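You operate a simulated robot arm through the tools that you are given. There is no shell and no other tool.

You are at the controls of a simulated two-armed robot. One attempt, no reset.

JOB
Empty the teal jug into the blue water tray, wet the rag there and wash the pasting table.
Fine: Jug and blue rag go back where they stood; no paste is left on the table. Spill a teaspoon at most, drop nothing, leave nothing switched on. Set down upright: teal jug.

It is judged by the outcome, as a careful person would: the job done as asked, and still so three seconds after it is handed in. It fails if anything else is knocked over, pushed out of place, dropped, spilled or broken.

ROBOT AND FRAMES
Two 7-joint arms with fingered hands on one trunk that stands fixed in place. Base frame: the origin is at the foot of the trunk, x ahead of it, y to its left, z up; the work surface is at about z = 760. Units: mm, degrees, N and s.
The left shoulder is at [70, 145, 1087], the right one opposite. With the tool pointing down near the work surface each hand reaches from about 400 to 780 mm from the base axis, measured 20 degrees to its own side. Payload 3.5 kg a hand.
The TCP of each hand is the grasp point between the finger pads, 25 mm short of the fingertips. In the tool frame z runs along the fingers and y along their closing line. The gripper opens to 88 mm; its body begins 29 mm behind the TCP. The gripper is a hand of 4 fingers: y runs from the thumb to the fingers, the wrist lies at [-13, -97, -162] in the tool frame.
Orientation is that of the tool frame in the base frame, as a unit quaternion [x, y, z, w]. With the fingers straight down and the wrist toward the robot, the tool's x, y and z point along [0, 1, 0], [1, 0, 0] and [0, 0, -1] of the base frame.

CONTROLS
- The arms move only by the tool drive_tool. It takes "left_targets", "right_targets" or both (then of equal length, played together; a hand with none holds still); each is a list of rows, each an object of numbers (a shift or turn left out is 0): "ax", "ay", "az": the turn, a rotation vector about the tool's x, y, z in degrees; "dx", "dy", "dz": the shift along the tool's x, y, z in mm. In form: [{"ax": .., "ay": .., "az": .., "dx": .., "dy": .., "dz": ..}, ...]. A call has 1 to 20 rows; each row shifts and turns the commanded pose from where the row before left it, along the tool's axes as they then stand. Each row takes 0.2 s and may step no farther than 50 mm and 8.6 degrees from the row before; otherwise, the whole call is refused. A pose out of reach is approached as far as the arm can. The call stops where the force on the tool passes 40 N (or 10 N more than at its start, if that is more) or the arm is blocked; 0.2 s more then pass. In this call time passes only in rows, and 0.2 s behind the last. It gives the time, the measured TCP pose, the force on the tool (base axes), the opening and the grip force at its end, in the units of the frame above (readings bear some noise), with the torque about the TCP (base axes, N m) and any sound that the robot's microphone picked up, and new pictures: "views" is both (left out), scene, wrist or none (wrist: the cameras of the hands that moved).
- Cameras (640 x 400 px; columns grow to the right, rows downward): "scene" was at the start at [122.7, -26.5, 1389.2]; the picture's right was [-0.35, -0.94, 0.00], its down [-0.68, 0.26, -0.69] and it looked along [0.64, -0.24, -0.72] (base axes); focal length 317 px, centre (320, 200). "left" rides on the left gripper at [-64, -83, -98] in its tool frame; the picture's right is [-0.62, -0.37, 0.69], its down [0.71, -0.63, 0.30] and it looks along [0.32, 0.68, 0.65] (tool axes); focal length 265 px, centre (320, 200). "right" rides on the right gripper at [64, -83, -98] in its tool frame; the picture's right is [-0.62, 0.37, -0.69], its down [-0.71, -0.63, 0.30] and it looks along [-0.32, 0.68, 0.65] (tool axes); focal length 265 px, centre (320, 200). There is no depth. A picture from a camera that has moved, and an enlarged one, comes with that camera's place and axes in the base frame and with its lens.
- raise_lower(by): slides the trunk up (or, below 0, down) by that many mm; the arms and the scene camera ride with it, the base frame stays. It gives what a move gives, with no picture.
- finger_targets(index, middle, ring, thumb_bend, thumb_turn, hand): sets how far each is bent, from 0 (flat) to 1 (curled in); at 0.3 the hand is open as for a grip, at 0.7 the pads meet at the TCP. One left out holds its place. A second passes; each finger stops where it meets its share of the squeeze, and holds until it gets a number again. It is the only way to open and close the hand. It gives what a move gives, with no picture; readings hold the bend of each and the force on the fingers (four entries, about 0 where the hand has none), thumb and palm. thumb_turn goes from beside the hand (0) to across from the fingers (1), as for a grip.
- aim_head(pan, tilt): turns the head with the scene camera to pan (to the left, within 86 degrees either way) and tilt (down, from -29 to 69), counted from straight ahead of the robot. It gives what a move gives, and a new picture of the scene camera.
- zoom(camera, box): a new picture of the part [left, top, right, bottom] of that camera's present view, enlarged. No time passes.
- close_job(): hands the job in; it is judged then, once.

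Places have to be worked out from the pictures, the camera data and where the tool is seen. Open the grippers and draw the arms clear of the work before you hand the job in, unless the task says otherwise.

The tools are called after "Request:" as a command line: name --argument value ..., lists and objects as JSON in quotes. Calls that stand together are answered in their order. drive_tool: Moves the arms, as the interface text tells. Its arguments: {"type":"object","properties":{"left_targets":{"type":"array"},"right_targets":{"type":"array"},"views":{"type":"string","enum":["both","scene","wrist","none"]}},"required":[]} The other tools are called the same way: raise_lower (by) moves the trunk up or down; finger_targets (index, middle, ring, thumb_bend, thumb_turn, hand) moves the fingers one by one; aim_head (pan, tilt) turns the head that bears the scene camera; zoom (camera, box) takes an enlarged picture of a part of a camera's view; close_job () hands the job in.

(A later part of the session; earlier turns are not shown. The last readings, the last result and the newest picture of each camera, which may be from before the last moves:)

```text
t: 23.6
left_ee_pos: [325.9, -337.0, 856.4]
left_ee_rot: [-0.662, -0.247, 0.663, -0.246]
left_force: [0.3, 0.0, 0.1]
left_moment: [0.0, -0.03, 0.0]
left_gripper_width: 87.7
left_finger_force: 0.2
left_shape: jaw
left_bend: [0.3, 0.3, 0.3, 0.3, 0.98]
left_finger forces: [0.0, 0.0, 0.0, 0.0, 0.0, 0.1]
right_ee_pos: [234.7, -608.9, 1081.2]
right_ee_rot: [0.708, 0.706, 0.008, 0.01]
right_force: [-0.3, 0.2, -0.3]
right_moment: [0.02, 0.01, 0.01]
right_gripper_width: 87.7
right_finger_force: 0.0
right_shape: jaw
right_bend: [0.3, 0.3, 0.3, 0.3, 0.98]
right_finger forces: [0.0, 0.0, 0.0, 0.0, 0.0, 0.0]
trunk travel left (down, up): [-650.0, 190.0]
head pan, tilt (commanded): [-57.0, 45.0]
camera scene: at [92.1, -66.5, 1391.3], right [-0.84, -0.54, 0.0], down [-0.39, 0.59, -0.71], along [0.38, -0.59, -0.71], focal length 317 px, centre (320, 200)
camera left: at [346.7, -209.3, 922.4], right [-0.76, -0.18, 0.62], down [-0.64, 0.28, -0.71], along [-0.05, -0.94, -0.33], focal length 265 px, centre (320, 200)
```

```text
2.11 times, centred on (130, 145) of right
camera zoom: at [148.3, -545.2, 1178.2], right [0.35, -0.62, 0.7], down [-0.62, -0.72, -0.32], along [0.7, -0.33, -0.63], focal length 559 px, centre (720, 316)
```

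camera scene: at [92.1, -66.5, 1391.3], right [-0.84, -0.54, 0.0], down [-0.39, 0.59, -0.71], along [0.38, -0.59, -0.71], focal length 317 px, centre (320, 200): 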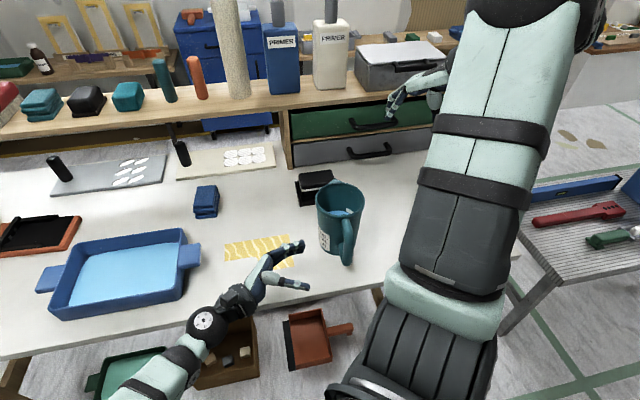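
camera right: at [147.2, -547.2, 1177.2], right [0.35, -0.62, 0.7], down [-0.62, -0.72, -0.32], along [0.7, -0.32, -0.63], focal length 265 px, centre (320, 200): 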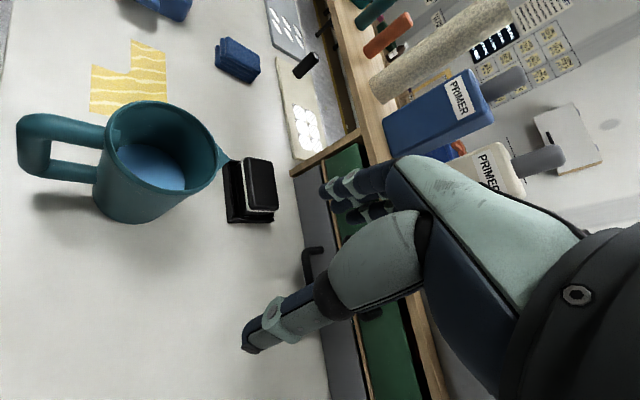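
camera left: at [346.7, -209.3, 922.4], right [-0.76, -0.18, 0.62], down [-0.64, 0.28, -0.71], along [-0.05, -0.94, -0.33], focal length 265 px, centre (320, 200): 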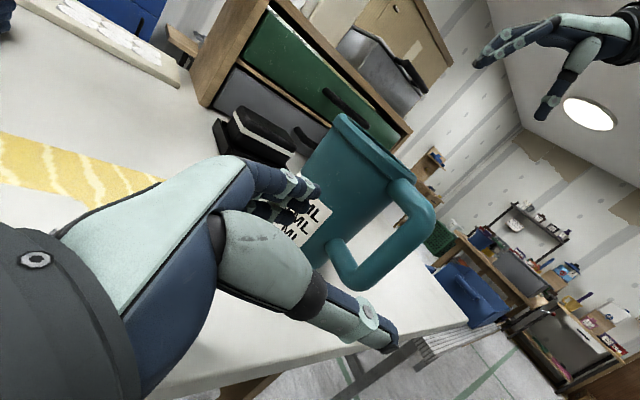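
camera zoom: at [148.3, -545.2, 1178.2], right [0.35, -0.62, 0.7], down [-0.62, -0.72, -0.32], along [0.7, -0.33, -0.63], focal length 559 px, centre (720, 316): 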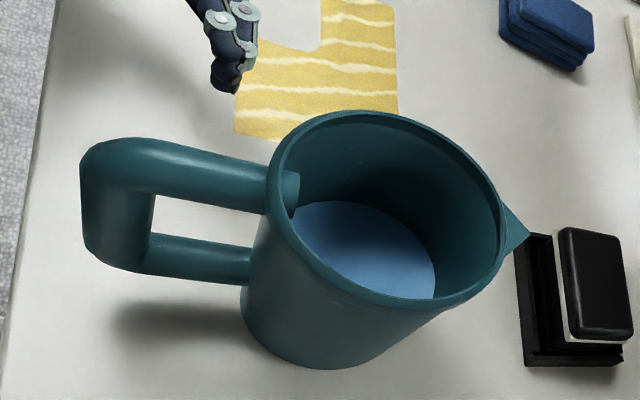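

The left camera shows the loop clearly. In the tool frame the opening runs from x≈-28 to +38 and y≈35 to 63, and the fingers (y 41–57, x -16 to +30) line up with it. I'll advance 75 mm and check again.

Request:
drive_tool --left_targets '[{"dz": 30}, {"dz": 25}, {"dz": 20}]'

Request:
zoom --camera "left" --box '[220, 140, 440, 360]'

Request:
zoom --camera "scene" --box '[240, 180, 380, 290]'

Request:
zoom --camera "right" --box '[0, 50, 260, 240]'

```text
t: 24.4
left_ee_pos: [278.8, -377.5, 847.2]
left_ee_rot: [0.663, 0.258, -0.658, 0.248]
left_force: [0.0, 0.4, 0.3]
left_moment: [0.01, 0.02, -0.01]
left_gripper_width: 87.8
left_finger_force: 0.1
left_shape: jaw
left_bend: [0.3, 0.3, 0.3, 0.3, 0.98]
left_finger forces: [0.0, 0.0, 0.1, 0.1, 0.1, 0.1]
right_ee_pos: [234.5, -608.7, 1082.1]
right_ee_rot: [0.707, 0.707, 0.009, 0.011]
right_force: [-0.1, -0.5, -0.4]
right_moment: [0.02, -0.01, 0.0]
right_gripper_width: 87.5
right_finger_force: 0.0
right_shape: jaw
right_bend: [0.3, 0.3, 0.3, 0.3, 0.98]
right_finger forces: [0.1, 0.0, 0.0, 0.0, 0.1, 0.0]
trunk travel left (down, up): [-650.0, 190.0]
head pan, tilt (commanded): [-57.0, 45.0]
camera scene: at [91.9, -66.2, 1391.2], right [-0.84, -0.54, 0.0], down [-0.39, 0.59, -0.71], along [0.39, -0.59, -0.71], focal length 317 px, centre (320, 200)
camera left: at [297.1, -251.4, 916.0], right [-0.76, -0.2, 0.62], down [-0.65, 0.28, -0.71], along [-0.03, -0.94, -0.34], focal length 265 px, centre (320, 200)
```

scene: 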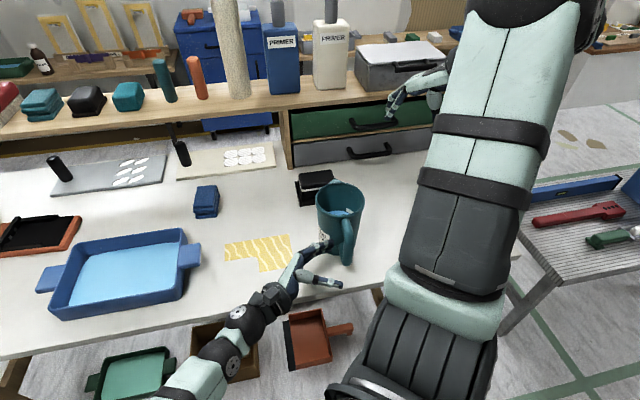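
left: 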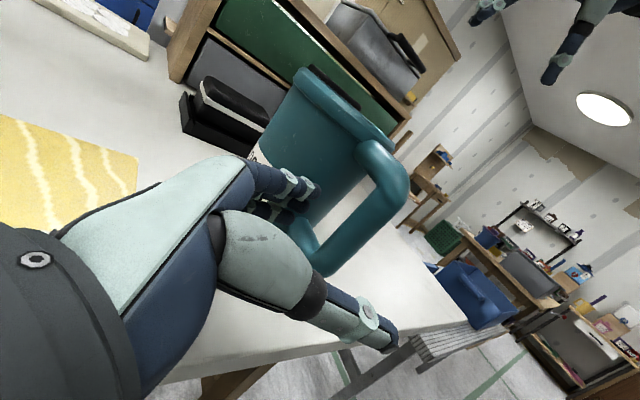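

```text
1.82 times, centred on (330, 250) of left
camera zoom: at [297.1, -251.4, 916.0], right [-0.76, -0.2, 0.62], down [-0.65, 0.28, -0.71], along [-0.03, -0.94, -0.34], focal length 483 px, centre (302, 109)
```

zoom: 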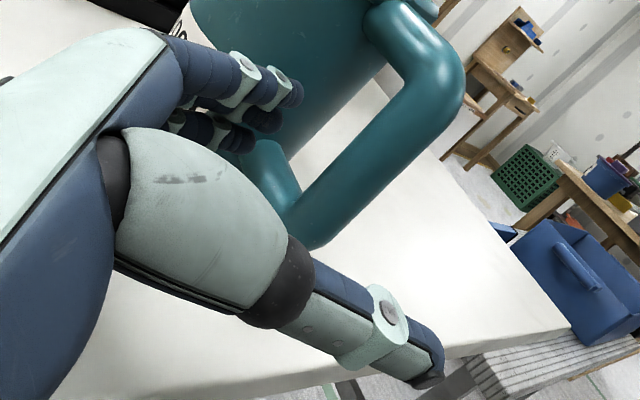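

```text
3.64 times, centred on (310, 235) of scene
camera zoom: at [91.9, -66.2, 1391.2], right [-0.84, -0.54, 0.0], down [-0.39, 0.59, -0.71], along [0.39, -0.59, -0.71], focal length 1154 px, centre (356, 73)
```

zoom: 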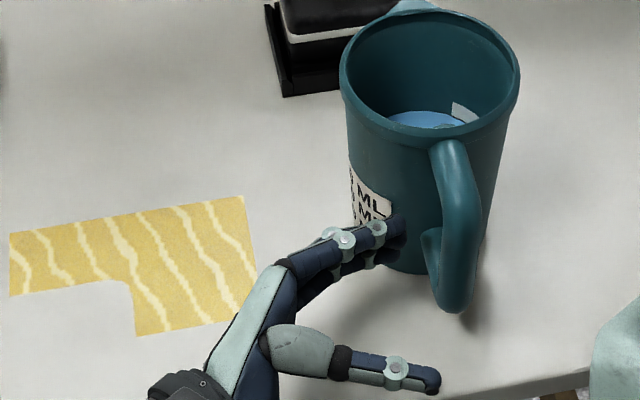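

```text
2.11 times, centred on (130, 145) of right
camera zoom: at [148.2, -544.9, 1178.3], right [0.35, -0.62, 0.7], down [-0.62, -0.72, -0.32], along [0.7, -0.33, -0.63], focal length 559 px, centre (720, 316)
```

zoom: 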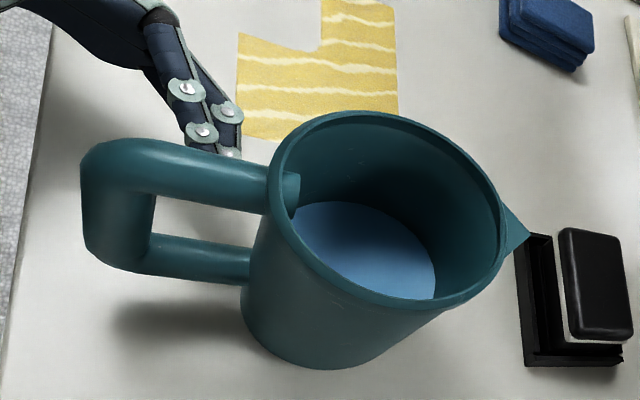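

The hand stopped about 13 mm short, 9 mm low and slightly turned, with no contact force. I'll let it settle and read it again.

Request:
drive_tool --left_targets '[{"dz": 0}, {"dz": 0}]' --views "none"

```text
t: 25.0
left_ee_pos: [280.5, -378.1, 851.3]
left_ee_rot: [0.662, 0.258, -0.658, 0.25]
left_force: [0.1, 0.1, 1.0]
left_moment: [0.0, -0.05, -0.01]
left_gripper_width: 87.8
left_finger_force: 0.0
left_shape: jaw
left_bend: [0.3, 0.3, 0.3, 0.3, 0.98]
left_finger forces: [0.1, 0.0, 0.1, 0.1, 0.0, 0.1]
right_ee_pos: [235.4, -611.2, 1081.5]
right_ee_rot: [0.708, 0.706, 0.008, 0.011]
right_force: [-0.3, -0.1, -0.1]
right_moment: [-0.02, -0.01, 0.01]
right_gripper_width: 87.6
right_finger_force: 0.1
right_shape: jaw
right_bend: [0.3, 0.3, 0.3, 0.3, 0.98]
right_finger forces: [0.0, 0.0, 0.0, 0.0, 0.0, 0.1]
trunk travel left (down, up): [-650.0, 190.0]
head pan, tilt (commanded): [-57.0, 45.0]
```

The arm seems to be near a joint limit here. I'll try another 15 mm of advance, with a small upward correction, to see whether it responds.

Request:
drive_tool --left_targets '[{"dz": 8, "dx": -2}, {"dz": 8, "dx": -2}, {"dz": 0}]' --views "none"

```text
t: 25.8
left_ee_pos: [274.0, -381.6, 850.0]
left_ee_rot: [0.664, 0.263, -0.654, 0.25]
left_force: [-0.3, 0.5, -1.0]
left_moment: [0.02, 0.01, -0.01]
left_gripper_width: 88.1
left_finger_force: 0.0
left_shape: jaw
left_bend: [0.3, 0.3, 0.3, 0.3, 0.98]
left_finger forces: [0.0, 0.1, 0.0, 0.1, 0.0, 0.0]
left hand out of reach, approached as far as the arm can: row 2
right_ee_pos: [234.5, -609.5, 1082.0]
right_ee_rot: [0.707, 0.707, 0.009, 0.011]
right_force: [0.1, -0.2, 0.0]
right_moment: [0.0, 0.01, -0.05]
right_gripper_width: 87.7
right_finger_force: 0.1
right_shape: jaw
right_bend: [0.3, 0.3, 0.3, 0.3, 0.98]
right_finger forces: [0.0, 0.0, 0.1, 0.0, 0.1, 0.0]
trunk travel left (down, up): [-650.0, 190.0]
head pan, tilt (commanded): [-57.0, 45.0]
```

The hand can't point this far back with the arm as it is. I'll back off, go up, and lower the trunk by 100 mm so the shoulder is nearer the wrist height, then approach again.

Request:
drive_tool --left_targets '[{"dz": -30}, {"dz": -35}, {"dx": -35}, {"dx": -40}, {"dx": -35}]' --views "none"

Request:
raise_lower --by -100

```text
t: 27.0
left_ee_pos: [303.8, -348.8, 971.9]
left_ee_rot: [-0.662, -0.248, 0.663, -0.247]
left_force: [-0.2, -0.1, 0.4]
left_moment: [-0.01, 0.03, -0.01]
left_gripper_width: 87.7
left_finger_force: 0.0
left_shape: jaw
left_bend: [0.3, 0.3, 0.3, 0.3, 0.98]
left_finger forces: [0.0, 0.0, 0.0, 0.0, 0.0, 0.0]
right_ee_pos: [234.2, -609.2, 1081.4]
right_ee_rot: [0.707, 0.707, 0.009, 0.011]
right_force: [-0.7, 0.7, -1.1]
right_moment: [-0.01, 0.0, 0.02]
right_gripper_width: 87.7
right_finger_force: 0.1
right_shape: jaw
right_bend: [0.3, 0.3, 0.3, 0.3, 0.98]
right_finger forces: [0.1, 0.1, 0.0, 0.1, 0.0, 0.1]
trunk travel left (down, up): [-650.0, 190.0]
head pan, tilt (commanded): [-57.0, 45.0]
```

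```text
t: 28.3
left_ee_pos: [302.7, -349.3, 871.5]
left_ee_rot: [-0.661, -0.248, 0.663, -0.247]
left_force: [-0.2, 0.4, 0.6]
left_moment: [0.0, 0.02, 0.0]
left_gripper_width: 87.8
left_finger_force: 0.1
left_shape: jaw
left_bend: [0.3, 0.3, 0.3, 0.3, 0.98]
left_finger forces: [0.1, 0.0, 0.0, 0.1, 0.0, 0.1]
right_ee_pos: [234.9, -609.8, 981.7]
right_ee_rot: [0.707, 0.707, 0.009, 0.011]
right_force: [-0.1, -0.9, -0.6]
right_moment: [0.01, 0.0, -0.01]
right_gripper_width: 87.8
right_finger_force: 0.1
right_shape: jaw
right_bend: [0.3, 0.3, 0.3, 0.3, 0.98]
right_finger forces: [0.0, 0.1, 0.0, 0.0, 0.0, 0.0]
trunk travel left (down, up): [-550.0, 290.0]
head pan, tilt (commanded): [-57.0, 45.0]
```

Trunk is at -100 and the left TCP is at [303,-349,871]. I'll approach again, correcting height and offset, and stop with the tips just short of the loop.

Request:
drive_tool --left_targets '[{"dx": 8, "dy": 3, "dz": 12}, {"dx": 8, "dy": 3, "dz": 15}, {"dz": 15}, {"dz": 0}]'

Request:
zoom --camera "left" --box '[220, 120, 440, 340]'

```text
t: 29.3
left_ee_pos: [278.1, -379.8, 854.5]
left_ee_rot: [-0.662, -0.249, 0.663, -0.247]
left_force: [0.3, -0.1, 0.0]
left_moment: [0.01, 0.0, 0.01]
left_gripper_width: 87.9
left_finger_force: 0.0
left_shape: jaw
left_bend: [0.3, 0.3, 0.3, 0.3, 0.98]
left_finger forces: [0.0, 0.0, 0.0, 0.0, 0.0, 0.0]
right_ee_pos: [234.1, -609.0, 981.7]
right_ee_rot: [0.707, 0.707, 0.008, 0.011]
right_force: [-0.6, 0.5, -0.9]
right_moment: [0.03, 0.03, -0.01]
right_gripper_width: 87.6
right_finger_force: 0.1
right_shape: jaw
right_bend: [0.3, 0.3, 0.3, 0.3, 0.98]
right_finger forces: [0.1, 0.0, 0.0, 0.0, 0.1, 0.1]
trunk travel left (down, up): [-550.0, 290.0]
head pan, tilt (commanded): [-57.0, 45.0]
camera scene: at [92.2, -66.2, 1291.2], right [-0.84, -0.54, 0.0], down [-0.39, 0.59, -0.71], along [0.38, -0.59, -0.71], focal length 317 px, centre (320, 200)
camera left: at [297.0, -251.9, 920.6], right [-0.76, -0.18, 0.62], down [-0.64, 0.28, -0.71], along [-0.05, -0.94, -0.32], focal length 265 px, centre (320, 200)
```

scene: 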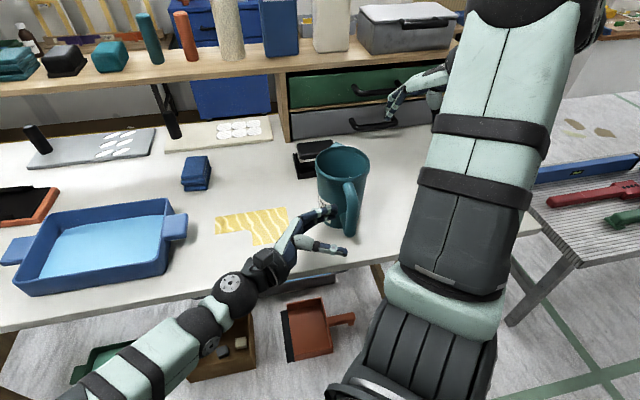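
left: 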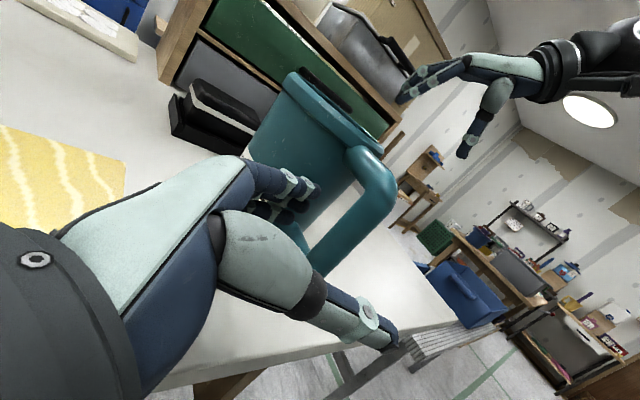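

```text
1.82 times, centred on (330, 230) of left
camera zoom: at [297.0, -251.9, 920.6], right [-0.76, -0.18, 0.62], down [-0.64, 0.28, -0.71], along [-0.05, -0.94, -0.32], focal length 483 px, centre (302, 146)
```

zoom: 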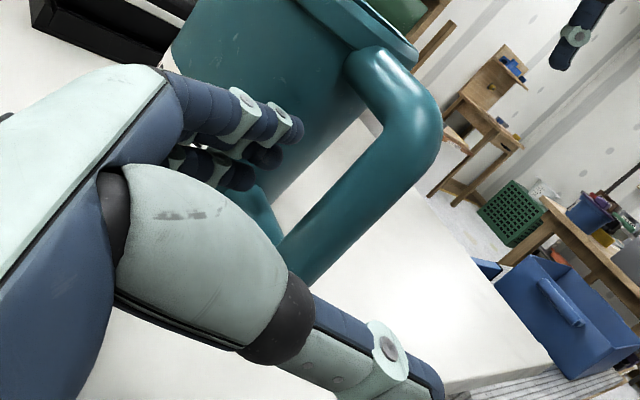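

At this trunk height the pose holds exactly. The fingertips are about 20 mm short of the handle plane and roughly centred on the gap, so I'll go in gradually, shifting toward the jug as the splayed fingers enter.

Request:
drive_tool --left_targets '[{"dy": 2, "dz": 8}, {"dz": 8}, {"dy": 1, "dz": 6}, {"dz": 0}]'

Request:
zoom --camera "left" --box '[220, 120, 440, 340]'

Request:
zoom --camera "scene" --box '[250, 140, 390, 280]'

Request:
zoom --camera "right" --box '[0, 20, 260, 240]'

```text
t: 30.3
left_ee_pos: [261.6, -396.8, 855.7]
left_ee_rot: [-0.663, -0.247, 0.663, -0.246]
left_force: [-0.2, 0.2, 0.3]
left_moment: [0.01, -0.02, 0.04]
left_gripper_width: 87.7
left_finger_force: 0.1
left_shape: jaw
left_bend: [0.3, 0.3, 0.3, 0.3, 0.98]
left_finger forces: [0.0, 0.0, 0.0, 0.0, 0.0, 0.0]
right_ee_pos: [235.1, -608.9, 981.0]
right_ee_rot: [0.707, 0.707, 0.009, 0.011]
right_force: [0.3, 0.4, -0.3]
right_moment: [-0.01, 0.03, 0.0]
right_gripper_width: 87.9
right_finger_force: 0.1
right_shape: jaw
right_bend: [0.3, 0.3, 0.3, 0.3, 0.98]
right_finger forces: [0.0, 0.0, 0.0, 0.0, 0.0, 0.0]
trunk travel left (down, up): [-550.0, 290.0]
head pan, tilt (commanded): [-57.0, 45.0]
camera scene: at [92.0, -66.4, 1291.2], right [-0.84, -0.54, 0.0], down [-0.39, 0.59, -0.71], along [0.38, -0.59, -0.71], focal length 317 px, centre (320, 200)
camera left: at [281.3, -269.0, 920.4], right [-0.76, -0.18, 0.62], down [-0.64, 0.28, -0.71], along [-0.05, -0.94, -0.33], focal length 265 px, centre (320, 200)
```

scene: 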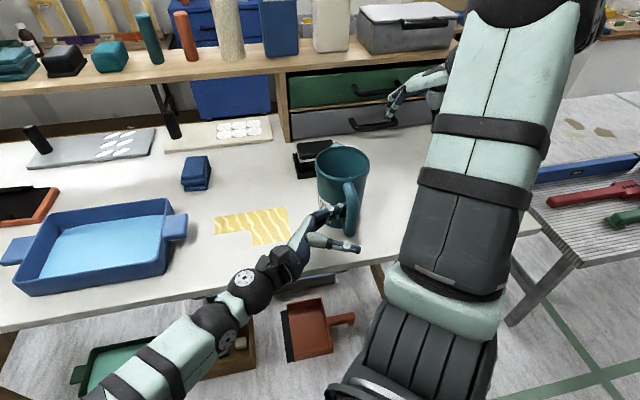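
left: 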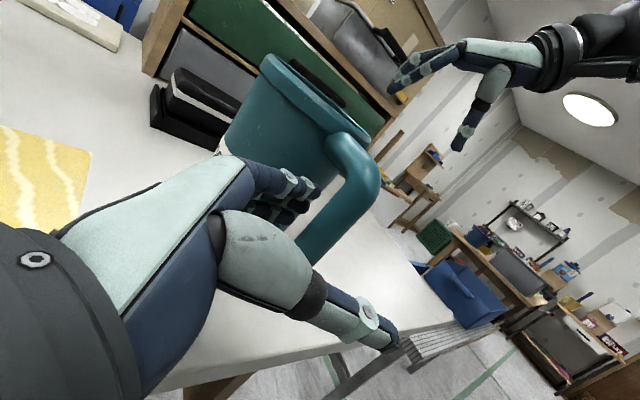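

```text
1.82 times, centred on (330, 230) of left
camera zoom: at [281.3, -269.0, 920.4], right [-0.76, -0.18, 0.62], down [-0.64, 0.28, -0.71], along [-0.05, -0.94, -0.33], focal length 483 px, centre (302, 146)
```

zoom: 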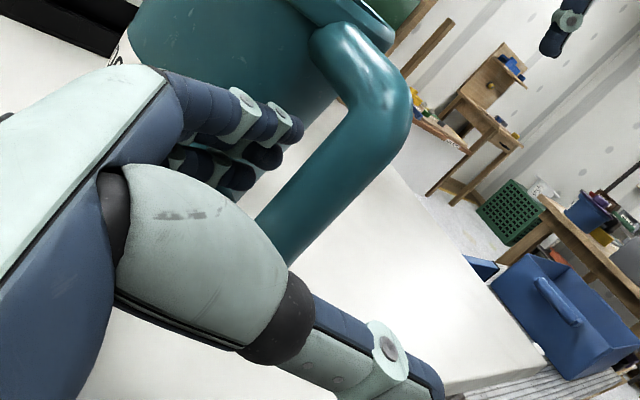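

```text
2.86 times, centred on (320, 210) of scene
camera zoom: at [92.0, -66.4, 1291.2], right [-0.84, -0.54, 0.0], down [-0.39, 0.59, -0.71], along [0.38, -0.59, -0.71], focal length 906 px, centre (320, 171)
```

zoom: 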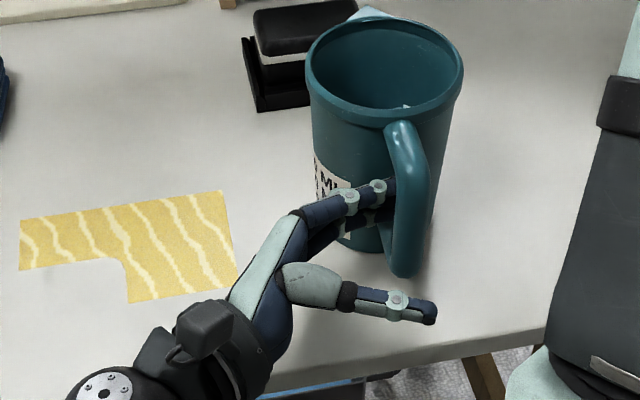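

```text
1.82 times, centred on (130, 130) of right
camera zoom: at [148.2, -545.1, 1078.2], right [0.35, -0.62, 0.7], down [-0.62, -0.72, -0.32], along [0.7, -0.33, -0.63], focal length 483 px, centre (666, 327)
```

zoom: 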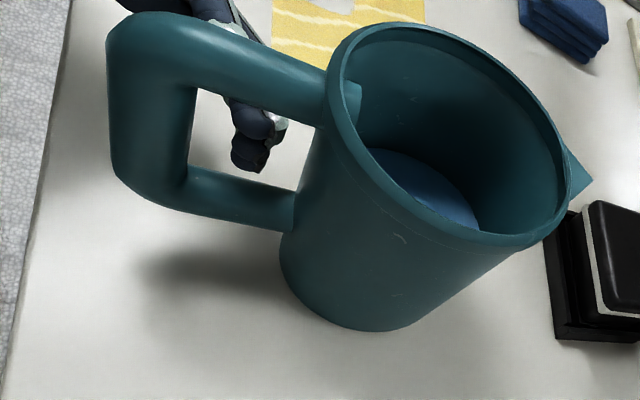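

The right camera shows the fingertips in the loop opening, nearly centred, and there's no contact force. I'll go in another 18 mm or so, easing toward the jug.

Request:
drive_tool --left_targets '[{"dy": 1.5, "dz": 6}, {"dy": 1.5, "dz": 6}, {"dy": 1, "dz": 6}, {"dz": 0}]'

Request:
zoom --camera "right" --box '[0, 20, 260, 240]'

Request:
zoom --camera "scene" --box '[250, 140, 390, 280]'

Request:
zoom --camera "left" --box '[220, 120, 440, 340]'

```text
t: 31.3
left_ee_pos: [251.3, -403.7, 853.7]
left_ee_rot: [-0.662, -0.248, 0.663, -0.247]
left_force: [-0.8, -0.6, 0.0]
left_moment: [0.01, -0.02, 0.02]
left_gripper_width: 87.8
left_finger_force: 0.0
left_shape: jaw
left_bend: [0.3, 0.3, 0.3, 0.3, 0.98]
left_finger forces: [0.0, 0.2, 0.1, 0.0, 0.0, 0.1]
left hand out of reach, approached as far as the arm can: row 2
right_ee_pos: [235.3, -610.0, 981.7]
right_ee_rot: [0.707, 0.707, 0.008, 0.01]
right_force: [-0.1, -0.4, 0.2]
right_moment: [0.0, 0.0, 0.03]
right_gripper_width: 88.0
right_finger_force: 0.0
right_shape: jaw
right_bend: [0.3, 0.3, 0.3, 0.3, 0.98]
right_finger forces: [0.0, 0.0, 0.1, 0.0, 0.1, 0.0]
trunk travel left (down, up): [-550.0, 290.0]
head pan, tilt (commanded): [-57.0, 45.0]
camera scene: at [92.0, -66.4, 1291.2], right [-0.84, -0.54, 0.0], down [-0.39, 0.59, -0.71], along [0.38, -0.59, -0.71], focal length 317 px, centre (320, 200)
camera left: at [271.5, -276.4, 919.0], right [-0.76, -0.18, 0.62], down [-0.64, 0.28, -0.71], along [-0.05, -0.94, -0.33], focal length 265 px, centre (320, 200)
```

scene: 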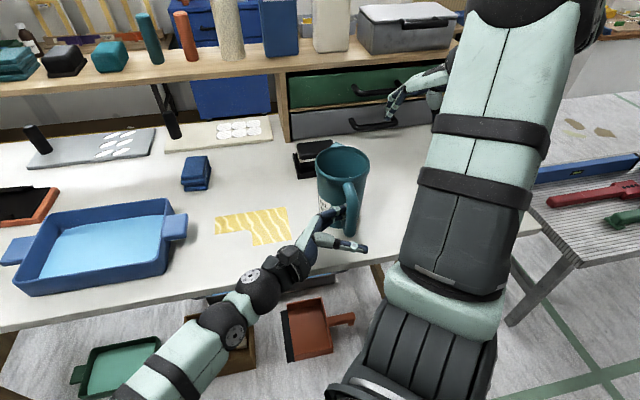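
left: 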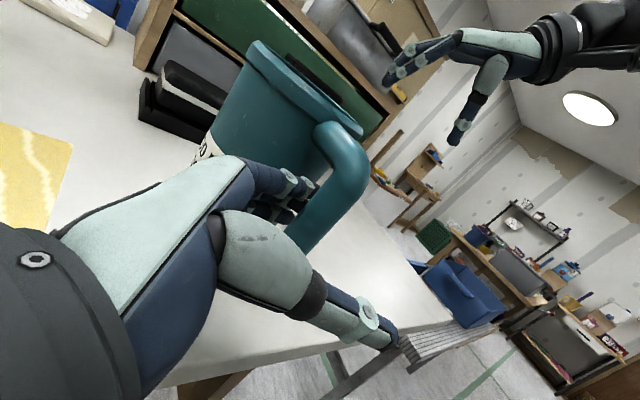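

```text
1.82 times, centred on (130, 130) of right
camera zoom: at [148.2, -545.1, 1078.2], right [0.35, -0.62, 0.7], down [-0.62, -0.72, -0.32], along [0.7, -0.33, -0.63], focal length 483 px, centre (666, 327)
```

zoom: 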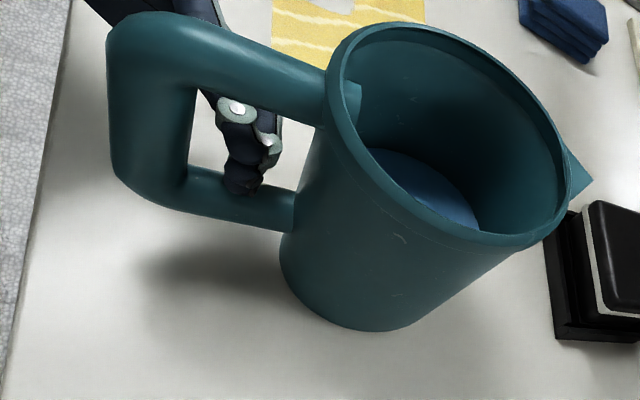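

```text
2.86 times, centred on (320, 210) of scene
camera zoom: at [92.0, -66.4, 1291.2], right [-0.84, -0.54, 0.0], down [-0.39, 0.59, -0.71], along [0.38, -0.59, -0.71], focal length 906 px, centre (320, 171)
```

zoom: 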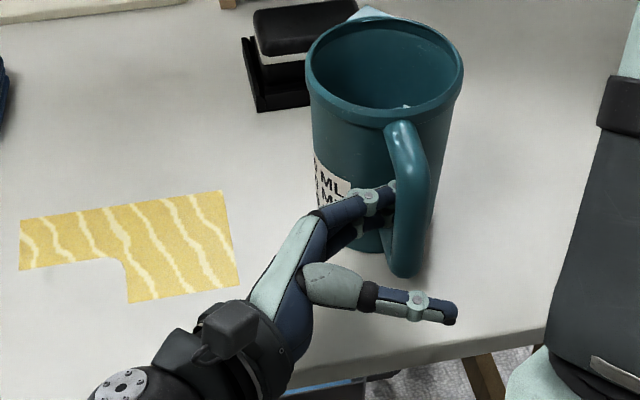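

```text
1.82 times, centred on (330, 230) of left
camera zoom: at [271.5, -276.4, 919.0], right [-0.76, -0.18, 0.62], down [-0.64, 0.28, -0.71], along [-0.05, -0.94, -0.33], focal length 483 px, centre (302, 146)
```

zoom: 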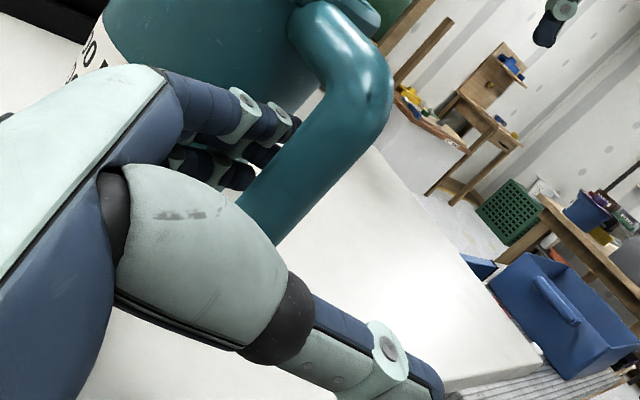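

The fingers are now in the loop and no force shows. The arm flagged a reach limit on the sideways shift, so I'll test a small further move toward the jug.

Request:
drive_tool --left_targets '[{"dy": 2}, {"dy": 2}, {"dz": 0}]' --views "none"

```text
t: 32.1
left_ee_pos: [258.3, -403.1, 851.9]
left_ee_rot: [0.663, 0.251, -0.66, 0.248]
left_force: [-0.3, 0.5, 0.2]
left_moment: [-0.01, 0.0, -0.02]
left_gripper_width: 87.8
left_finger_force: 0.0
left_shape: jaw
left_bend: [0.3, 0.3, 0.3, 0.3, 0.98]
left_finger forces: [0.0, 0.0, 0.0, 0.1, 0.1, 0.0]
left hand out of reach, approached as far as the arm can: row 1
right_ee_pos: [235.3, -610.1, 981.8]
right_ee_rot: [0.707, 0.707, 0.008, 0.011]
right_force: [0.4, 0.4, -0.3]
right_moment: [0.04, -0.02, 0.01]
right_gripper_width: 87.8
right_finger_force: 0.0
right_shape: jaw
right_bend: [0.3, 0.3, 0.3, 0.3, 0.98]
right_finger forces: [0.1, 0.0, 0.0, 0.0, 0.1, 0.0]
trunk travel left (down, up): [-550.0, 290.0]
head pan, tilt (commanded): [-57.0, 45.0]
```

The arm is at its limit again, but lowering the trunk clearly helped: the limit moved about 35 mm further in. I'll withdraw, raise both hands, lower the trunk another 120 mm and come in again.

Request:
drive_tool --left_targets '[{"dz": -15}, {"dz": -25}, {"dz": -25}, {"dz": -10, "dx": -20}, {"dx": -35}, {"dx": -40}, {"dx": -35}]' --right_targets '[{"dz": 0}, {"dz": -20}, {"dz": -20}, {"dz": -20}, {"dz": -20}, {"dz": -20}, {"dz": -20}]'

```text
t: 33.7
left_ee_pos: [311.1, -355.5, 983.5]
left_ee_rot: [0.663, 0.248, -0.662, 0.246]
left_force: [-0.6, -0.6, 0.4]
left_moment: [0.02, -0.02, 0.02]
left_gripper_width: 88.3
left_finger_force: 0.1
left_shape: jaw
left_bend: [0.3, 0.3, 0.3, 0.3, 0.98]
left_finger forces: [0.0, 0.1, 0.0, 0.0, 0.0, 0.0]
right_ee_pos: [270.0, -581.8, 1054.3]
right_ee_rot: [0.707, 0.707, 0.007, 0.012]
right_force: [0.2, -0.5, 0.1]
right_moment: [-0.04, 0.0, 0.0]
right_gripper_width: 87.7
right_finger_force: 0.1
right_shape: jaw
right_bend: [0.3, 0.3, 0.3, 0.3, 0.98]
right_finger forces: [0.0, 0.0, 0.1, 0.0, 0.0, 0.0]
right hand out of reach, approached as far as the arm can: row 3, 4, 5, 6, 7
trunk travel left (down, up): [-550.0, 290.0]
head pan, tilt (commanded): [-57.0, 45.0]
camera scene: at [91.6, -66.0, 1291.2], right [-0.84, -0.54, 0.0], down [-0.38, 0.59, -0.71], along [0.39, -0.59, -0.71], focal length 317 px, centre (320, 200)
camera right: at [183.8, -517.7, 1150.6], right [0.35, -0.62, 0.71], down [-0.62, -0.72, -0.32], along [0.7, -0.33, -0.63], focal length 265 px, centre (320, 200)
camera left: at [330.2, -228.0, 1049.5], right [-0.76, -0.18, 0.62], down [-0.64, 0.28, -0.71], along [-0.05, -0.94, -0.33], focal length 265 px, centre (320, 200)
```

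scene: 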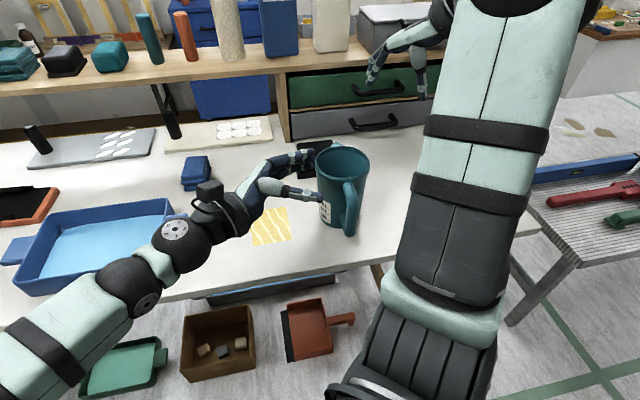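
right: 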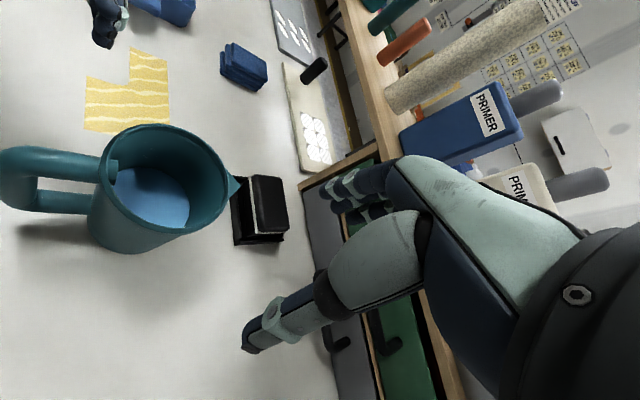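
left: 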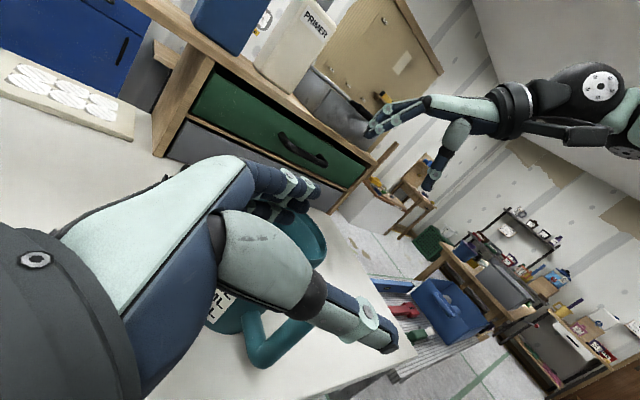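

The right hand drifted toward the jug side while rising. I'll move it further right before lowering the trunk.

Request:
drive_tool --right_targets '[{"dx": -35, "dz": 10}, {"dx": -35, "dz": 10}]' --views "none"

Request:
raise_lower --by -120

```text
t: 34.3
left_ee_pos: [311.9, -357.0, 982.8]
left_ee_rot: [-0.662, -0.248, 0.663, -0.247]
left_force: [-0.5, -0.2, -0.2]
left_moment: [-0.01, 0.05, -0.02]
left_gripper_width: 87.7
left_finger_force: 0.0
left_shape: jaw
left_bend: [0.3, 0.3, 0.3, 0.3, 0.98]
left_finger forces: [0.1, 0.1, 0.0, 0.1, 0.1, 0.0]
right_ee_pos: [277.0, -643.5, 1019.5]
right_ee_rot: [0.708, 0.706, 0.007, 0.011]
right_force: [-0.3, -0.1, -0.8]
right_moment: [0.0, 0.0, -0.02]
right_gripper_width: 87.7
right_finger_force: 0.1
right_shape: jaw
right_bend: [0.3, 0.3, 0.3, 0.3, 0.98]
right_finger forces: [0.1, 0.1, 0.0, 0.0, 0.0, 0.0]
right hand out of reach, approached as far as the arm can: row 1, 2
trunk travel left (down, up): [-550.0, 290.0]
head pan, tilt (commanded): [-57.0, 45.0]
```

```text
t: 35.8
left_ee_pos: [311.1, -355.8, 863.3]
left_ee_rot: [0.663, 0.248, -0.662, 0.247]
left_force: [-0.1, 0.5, -0.1]
left_moment: [0.0, -0.01, -0.01]
left_gripper_width: 88.0
left_finger_force: 0.1
left_shape: jaw
left_bend: [0.3, 0.3, 0.3, 0.3, 0.98]
left_finger forces: [0.0, 0.1, 0.0, 0.0, 0.0, 0.0]
right_ee_pos: [277.8, -643.1, 900.9]
right_ee_rot: [0.708, 0.706, 0.007, 0.012]
right_force: [0.1, -0.8, -0.3]
right_moment: [-0.04, -0.01, 0.03]
right_gripper_width: 87.7
right_finger_force: 0.1
right_shape: jaw
right_bend: [0.3, 0.3, 0.3, 0.3, 0.98]
right_finger forces: [0.0, 0.0, 0.0, 0.0, 0.0, 0.1]
trunk travel left (down, up): [-430.0, 410.0]
head pan, tilt (commanded): [-57.0, 45.0]
```

The trunk is now at -220 with the left TCP at [311,-356,863]. I'll curl the three fingers a bit (thumb left open) so they run straighter and the grip ends up more centred on the bar.

Request:
finger_targets --hand "left" --index 0.45 --middle 0.45 --ring 0.45

Request:
drive_tool --left_targets '[{"dx": 4, "dy": 4, "dz": 10}, {"dx": 4, "dy": 4, "dz": 10}, {"dz": 10}, {"dz": 8}, {"dz": 0}]'

Request:
zoom --camera "left" --box '[220, 120, 440, 340]'

Request:
zoom --camera "scene" --box '[250, 100, 390, 260]'

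```text
t: 36.8
left_ee_pos: [311.0, -355.3, 863.2]
left_ee_rot: [-0.662, -0.248, 0.663, -0.247]
left_force: [-0.3, 0.2, 0.1]
left_moment: [-0.02, 0.01, 0.02]
left_gripper_width: 68.9
left_finger_force: 0.1
left_shape: fingers
left_bend: [0.45, 0.45, 0.45, 0.3, 0.98]
left_finger forces: [0.1, 0.1, 0.0, 0.1, 0.0, 0.1]
right_ee_pos: [278.3, -642.9, 901.1]
right_ee_rot: [0.708, 0.706, 0.008, 0.01]
right_force: [0.1, 0.1, 0.1]
right_moment: [0.0, 0.02, 0.02]
right_gripper_width: 87.7
right_finger_force: 0.0
right_shape: jaw
right_bend: [0.3, 0.3, 0.3, 0.3, 0.98]
right_finger forces: [0.0, 0.0, 0.1, 0.1, 0.0, 0.0]
trunk travel left (down, up): [-430.0, 410.0]
head pan, tilt (commanded): [-57.0, 45.0]
```

```text
t: 38.0
left_ee_pos: [287.7, -387.0, 854.3]
left_ee_rot: [-0.662, -0.249, 0.663, -0.246]
left_force: [-0.2, -0.6, -0.2]
left_moment: [-0.01, -0.02, 0.0]
left_gripper_width: 69.0
left_finger_force: 0.1
left_shape: fingers
left_bend: [0.45, 0.45, 0.45, 0.3, 0.98]
left_finger forces: [0.0, 0.1, 0.0, 0.1, 0.1, 0.0]
right_ee_pos: [278.4, -643.1, 900.7]
right_ee_rot: [0.707, 0.707, 0.008, 0.011]
right_force: [0.6, 0.4, -0.4]
right_moment: [0.01, -0.01, -0.04]
right_gripper_width: 87.7
right_finger_force: 0.1
right_shape: jaw
right_bend: [0.3, 0.3, 0.3, 0.3, 0.98]
right_finger forces: [0.0, 0.0, 0.0, 0.0, 0.0, 0.1]
trunk travel left (down, up): [-430.0, 410.0]
head pan, tilt (commanded): [-57.0, 45.0]
camera scene: at [92.0, -66.3, 1171.2], right [-0.84, -0.54, 0.0], down [-0.39, 0.59, -0.71], along [0.38, -0.59, -0.71], focal length 317 px, centre (320, 200)
camera left: at [306.7, -259.3, 920.6], right [-0.76, -0.18, 0.62], down [-0.64, 0.28, -0.71], along [-0.05, -0.94, -0.33], focal length 265 px, centre (320, 200)
```

scene: 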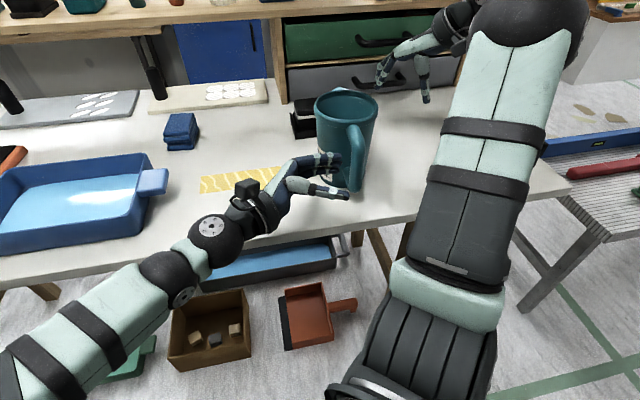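
left: 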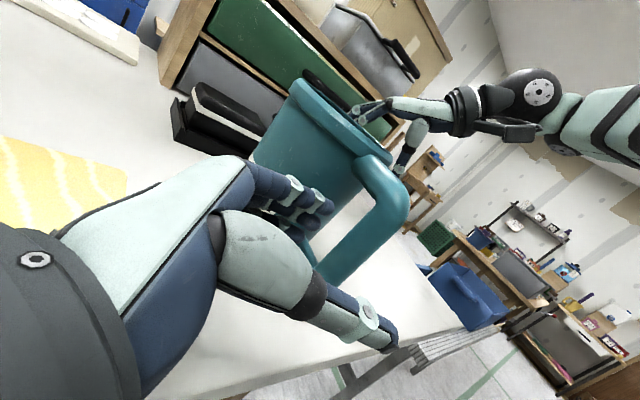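

```text
1.82 times, centred on (330, 230) of left
camera zoom: at [306.7, -259.3, 920.6], right [-0.76, -0.18, 0.62], down [-0.64, 0.28, -0.71], along [-0.05, -0.94, -0.33], focal length 483 px, centre (302, 146)
```

zoom: 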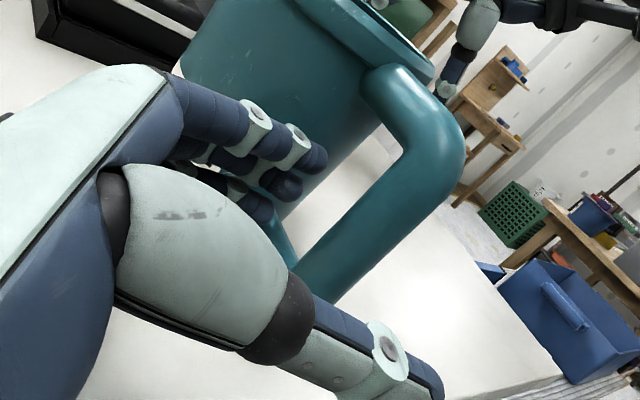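

```text
2.50 times, centred on (320, 180) of scene
camera zoom: at [92.0, -66.3, 1171.2], right [-0.84, -0.54, 0.0], down [-0.39, 0.59, -0.71], along [0.38, -0.59, -0.71], focal length 793 px, centre (320, 250)
```

zoom: 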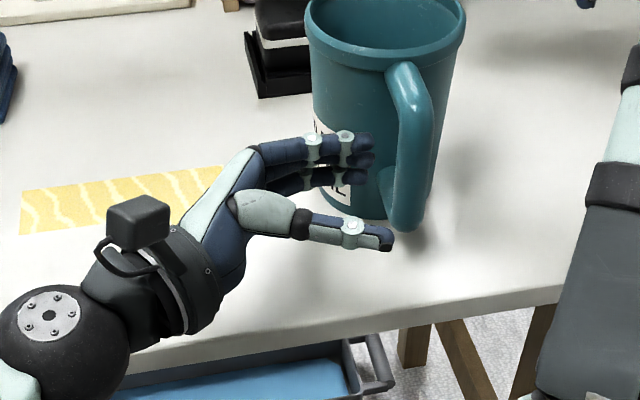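

The fingertips are now at y≈27–43 in the tool frame, against a gap of about 25–56. I'll shift 4 mm toward the jug and slide in step by step, watching the finger forces.

Request:
drive_tool --left_targets '[{"dy": 4, "dz": 8}, {"dz": 8}, {"dz": 8}, {"dz": 8}, {"dz": 0}]'

Request:
zoom --camera "left" --box '[220, 120, 440, 340]'

Request:
zoom --camera "scene" --box '[250, 100, 390, 260]'

Request:
zoom --camera "right" --box '[0, 0, 300, 240]'

```text
t: 39.2
left_ee_pos: [271.7, -406.0, 855.5]
left_ee_rot: [-0.662, -0.248, 0.663, -0.247]
left_force: [-0.2, -1.4, 0.6]
left_moment: [0.0, 0.0, 0.01]
left_gripper_width: 68.8
left_finger_force: 0.1
left_shape: fingers
left_bend: [0.45, 0.45, 0.45, 0.3, 0.98]
left_finger forces: [0.0, 0.1, 0.0, 0.0, 0.0, 0.0]
left hand out of reach, approached as far as the arm can: row 4
right_ee_pos: [278.2, -643.0, 900.3]
right_ee_rot: [0.708, 0.706, 0.008, 0.011]
right_force: [-0.3, -0.2, -0.1]
right_moment: [0.01, 0.02, -0.01]
right_gripper_width: 87.9
right_finger_force: 0.0
right_shape: jaw
right_bend: [0.3, 0.3, 0.3, 0.3, 0.98]
right_finger forces: [0.0, 0.2, 0.1, 0.0, 0.1, 0.0]
trunk travel left (down, up): [-430.0, 410.0]
head pan, tilt (commanded): [-57.0, 45.0]
camera scene: at [92.0, -66.4, 1171.2], right [-0.84, -0.54, 0.0], down [-0.39, 0.59, -0.71], along [0.38, -0.59, -0.71], focal length 317 px, centre (320, 200)
camera left: at [292.0, -277.9, 921.3], right [-0.76, -0.18, 0.62], down [-0.64, 0.28, -0.71], along [-0.05, -0.94, -0.33], focal length 265 px, centre (320, 200)
```

scene: 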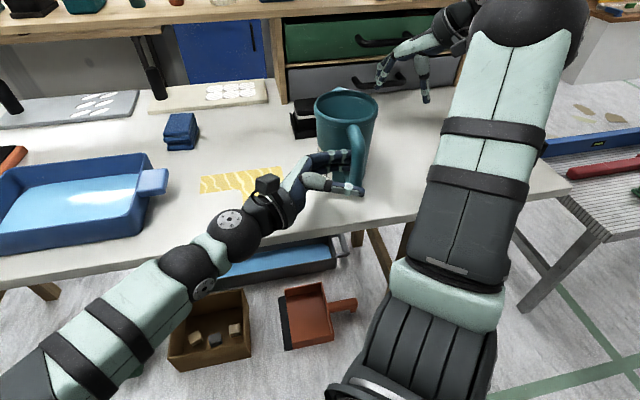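
left: 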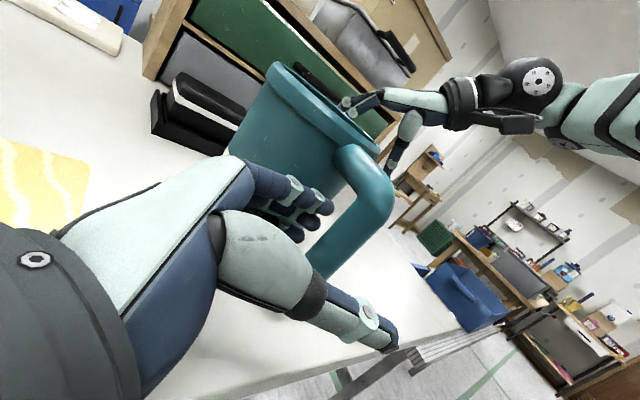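

```text
1.82 times, centred on (330, 230) of left
camera zoom: at [292.0, -277.9, 921.3], right [-0.76, -0.18, 0.62], down [-0.64, 0.28, -0.71], along [-0.05, -0.94, -0.33], focal length 483 px, centre (302, 146)
```

zoom: 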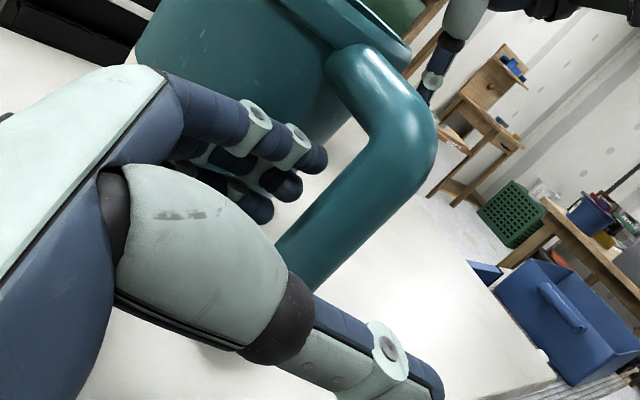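

```text
2.50 times, centred on (320, 180) of scene
camera zoom: at [92.0, -66.4, 1171.2], right [-0.84, -0.54, 0.0], down [-0.39, 0.59, -0.71], along [0.38, -0.59, -0.71], focal length 793 px, centre (320, 250)
```

zoom: 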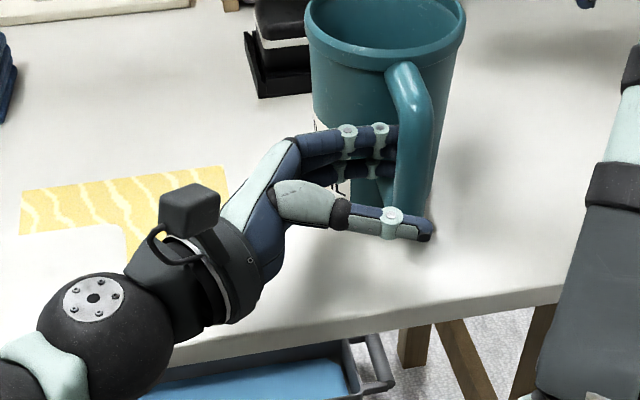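

```text
1.67 times, centred on (150, 120) of right
camera zoom: at [192.0, -578.1, 996.9], right [0.35, -0.62, 0.71], down [-0.62, -0.72, -0.32], along [0.7, -0.33, -0.63], focal length 442 px, centre (603, 333)
```

zoom: 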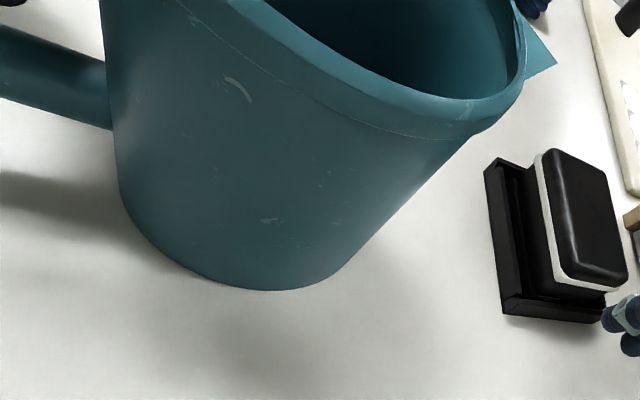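

The limit is how far back the hand can point, not height. I'll back off slightly and turn the hand 15° about the vertical so it points more to the right. By my geometry the fingers still fit the loop that way.

Request:
drive_tool --left_targets '[{"dz": -12}, {"ax": -5}, {"ax": -5}, {"ax": -5}, {"dz": 0}]'

Request:
zoom --camera "left" --box '[220, 120, 440, 340]'

Request:
zoom --camera "scene" --box '[250, 100, 390, 260]'

```text
t: 40.4
left_ee_pos: [281.8, -396.9, 855.7]
left_ee_rot: [-0.623, -0.333, 0.625, -0.331]
left_force: [-1.1, 1.0, 0.8]
left_moment: [0.0, -0.02, 0.02]
left_gripper_width: 68.7
left_finger_force: 0.1
left_shape: fingers
left_bend: [0.45, 0.45, 0.45, 0.3, 0.98]
left_finger forces: [0.0, 0.0, 0.0, 0.0, 0.0, 0.1]
right_ee_pos: [278.8, -642.9, 900.0]
right_ee_rot: [0.707, 0.707, 0.007, 0.012]
right_force: [-0.1, 0.2, 0.4]
right_moment: [-0.01, 0.0, 0.02]
right_gripper_width: 87.7
right_finger_force: 0.0
right_shape: jaw
right_bend: [0.3, 0.3, 0.3, 0.3, 0.98]
right_finger forces: [0.0, 0.0, 0.0, 0.0, 0.0, 0.0]
trunk travel left (down, up): [-430.0, 410.0]
head pan, tilt (commanded): [-57.0, 45.0]
camera scene: at [92.1, -66.4, 1171.2], right [-0.84, -0.54, 0.0], down [-0.39, 0.59, -0.71], along [0.38, -0.59, -0.71], focal length 317 px, centre (320, 200)
camera left: at [266.9, -269.0, 921.1], right [-0.69, -0.37, 0.62], down [-0.69, 0.1, -0.71], along [0.2, -0.92, -0.33], focal length 265 px, centre (320, 200)
```

scene: 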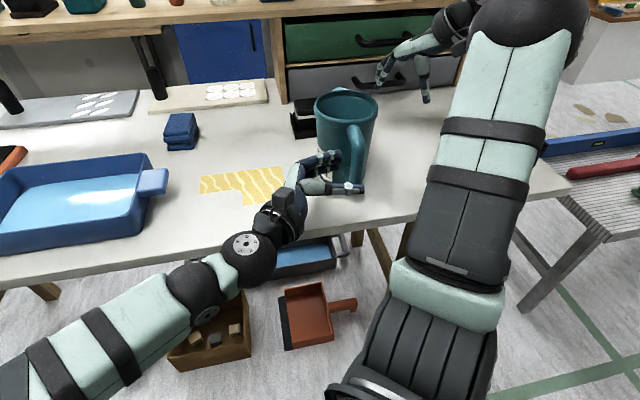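
left: 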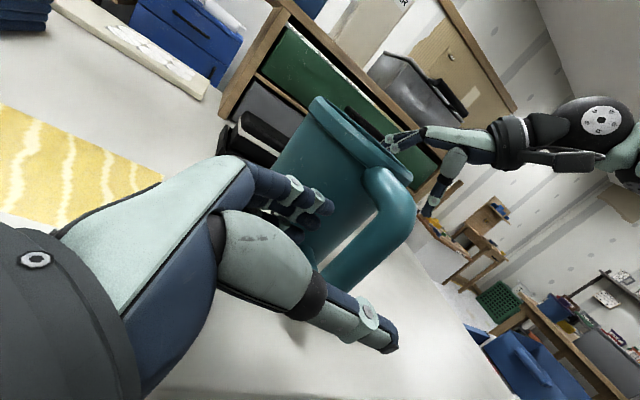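

```text
1.82 times, centred on (330, 230) of left
camera zoom: at [266.9, -269.0, 921.1], right [-0.69, -0.37, 0.62], down [-0.69, 0.1, -0.71], along [0.2, -0.92, -0.33], focal length 483 px, centre (302, 146)
```

zoom: 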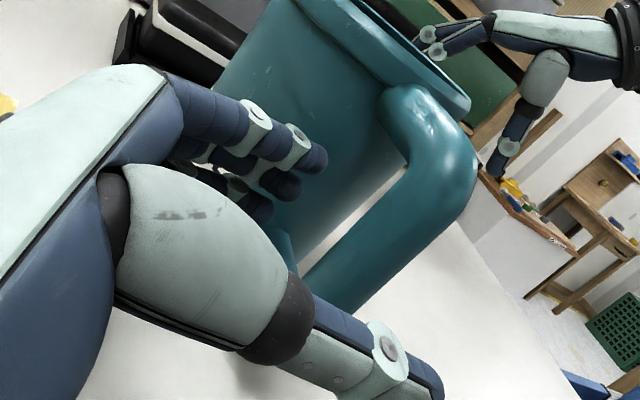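

```text
2.50 times, centred on (320, 180) of scene
camera zoom: at [92.1, -66.4, 1171.2], right [-0.84, -0.54, 0.0], down [-0.39, 0.59, -0.71], along [0.38, -0.59, -0.71], focal length 793 px, centre (320, 250)
```

zoom: 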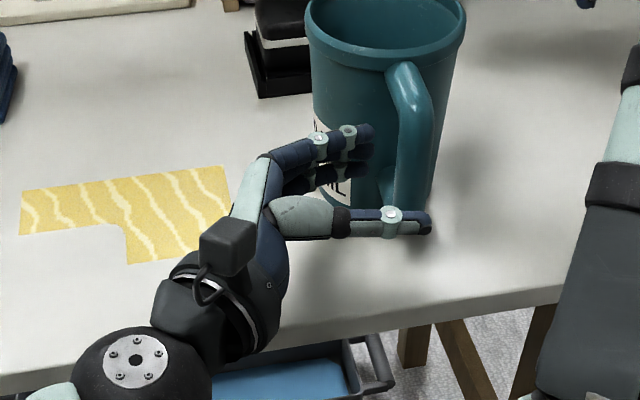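

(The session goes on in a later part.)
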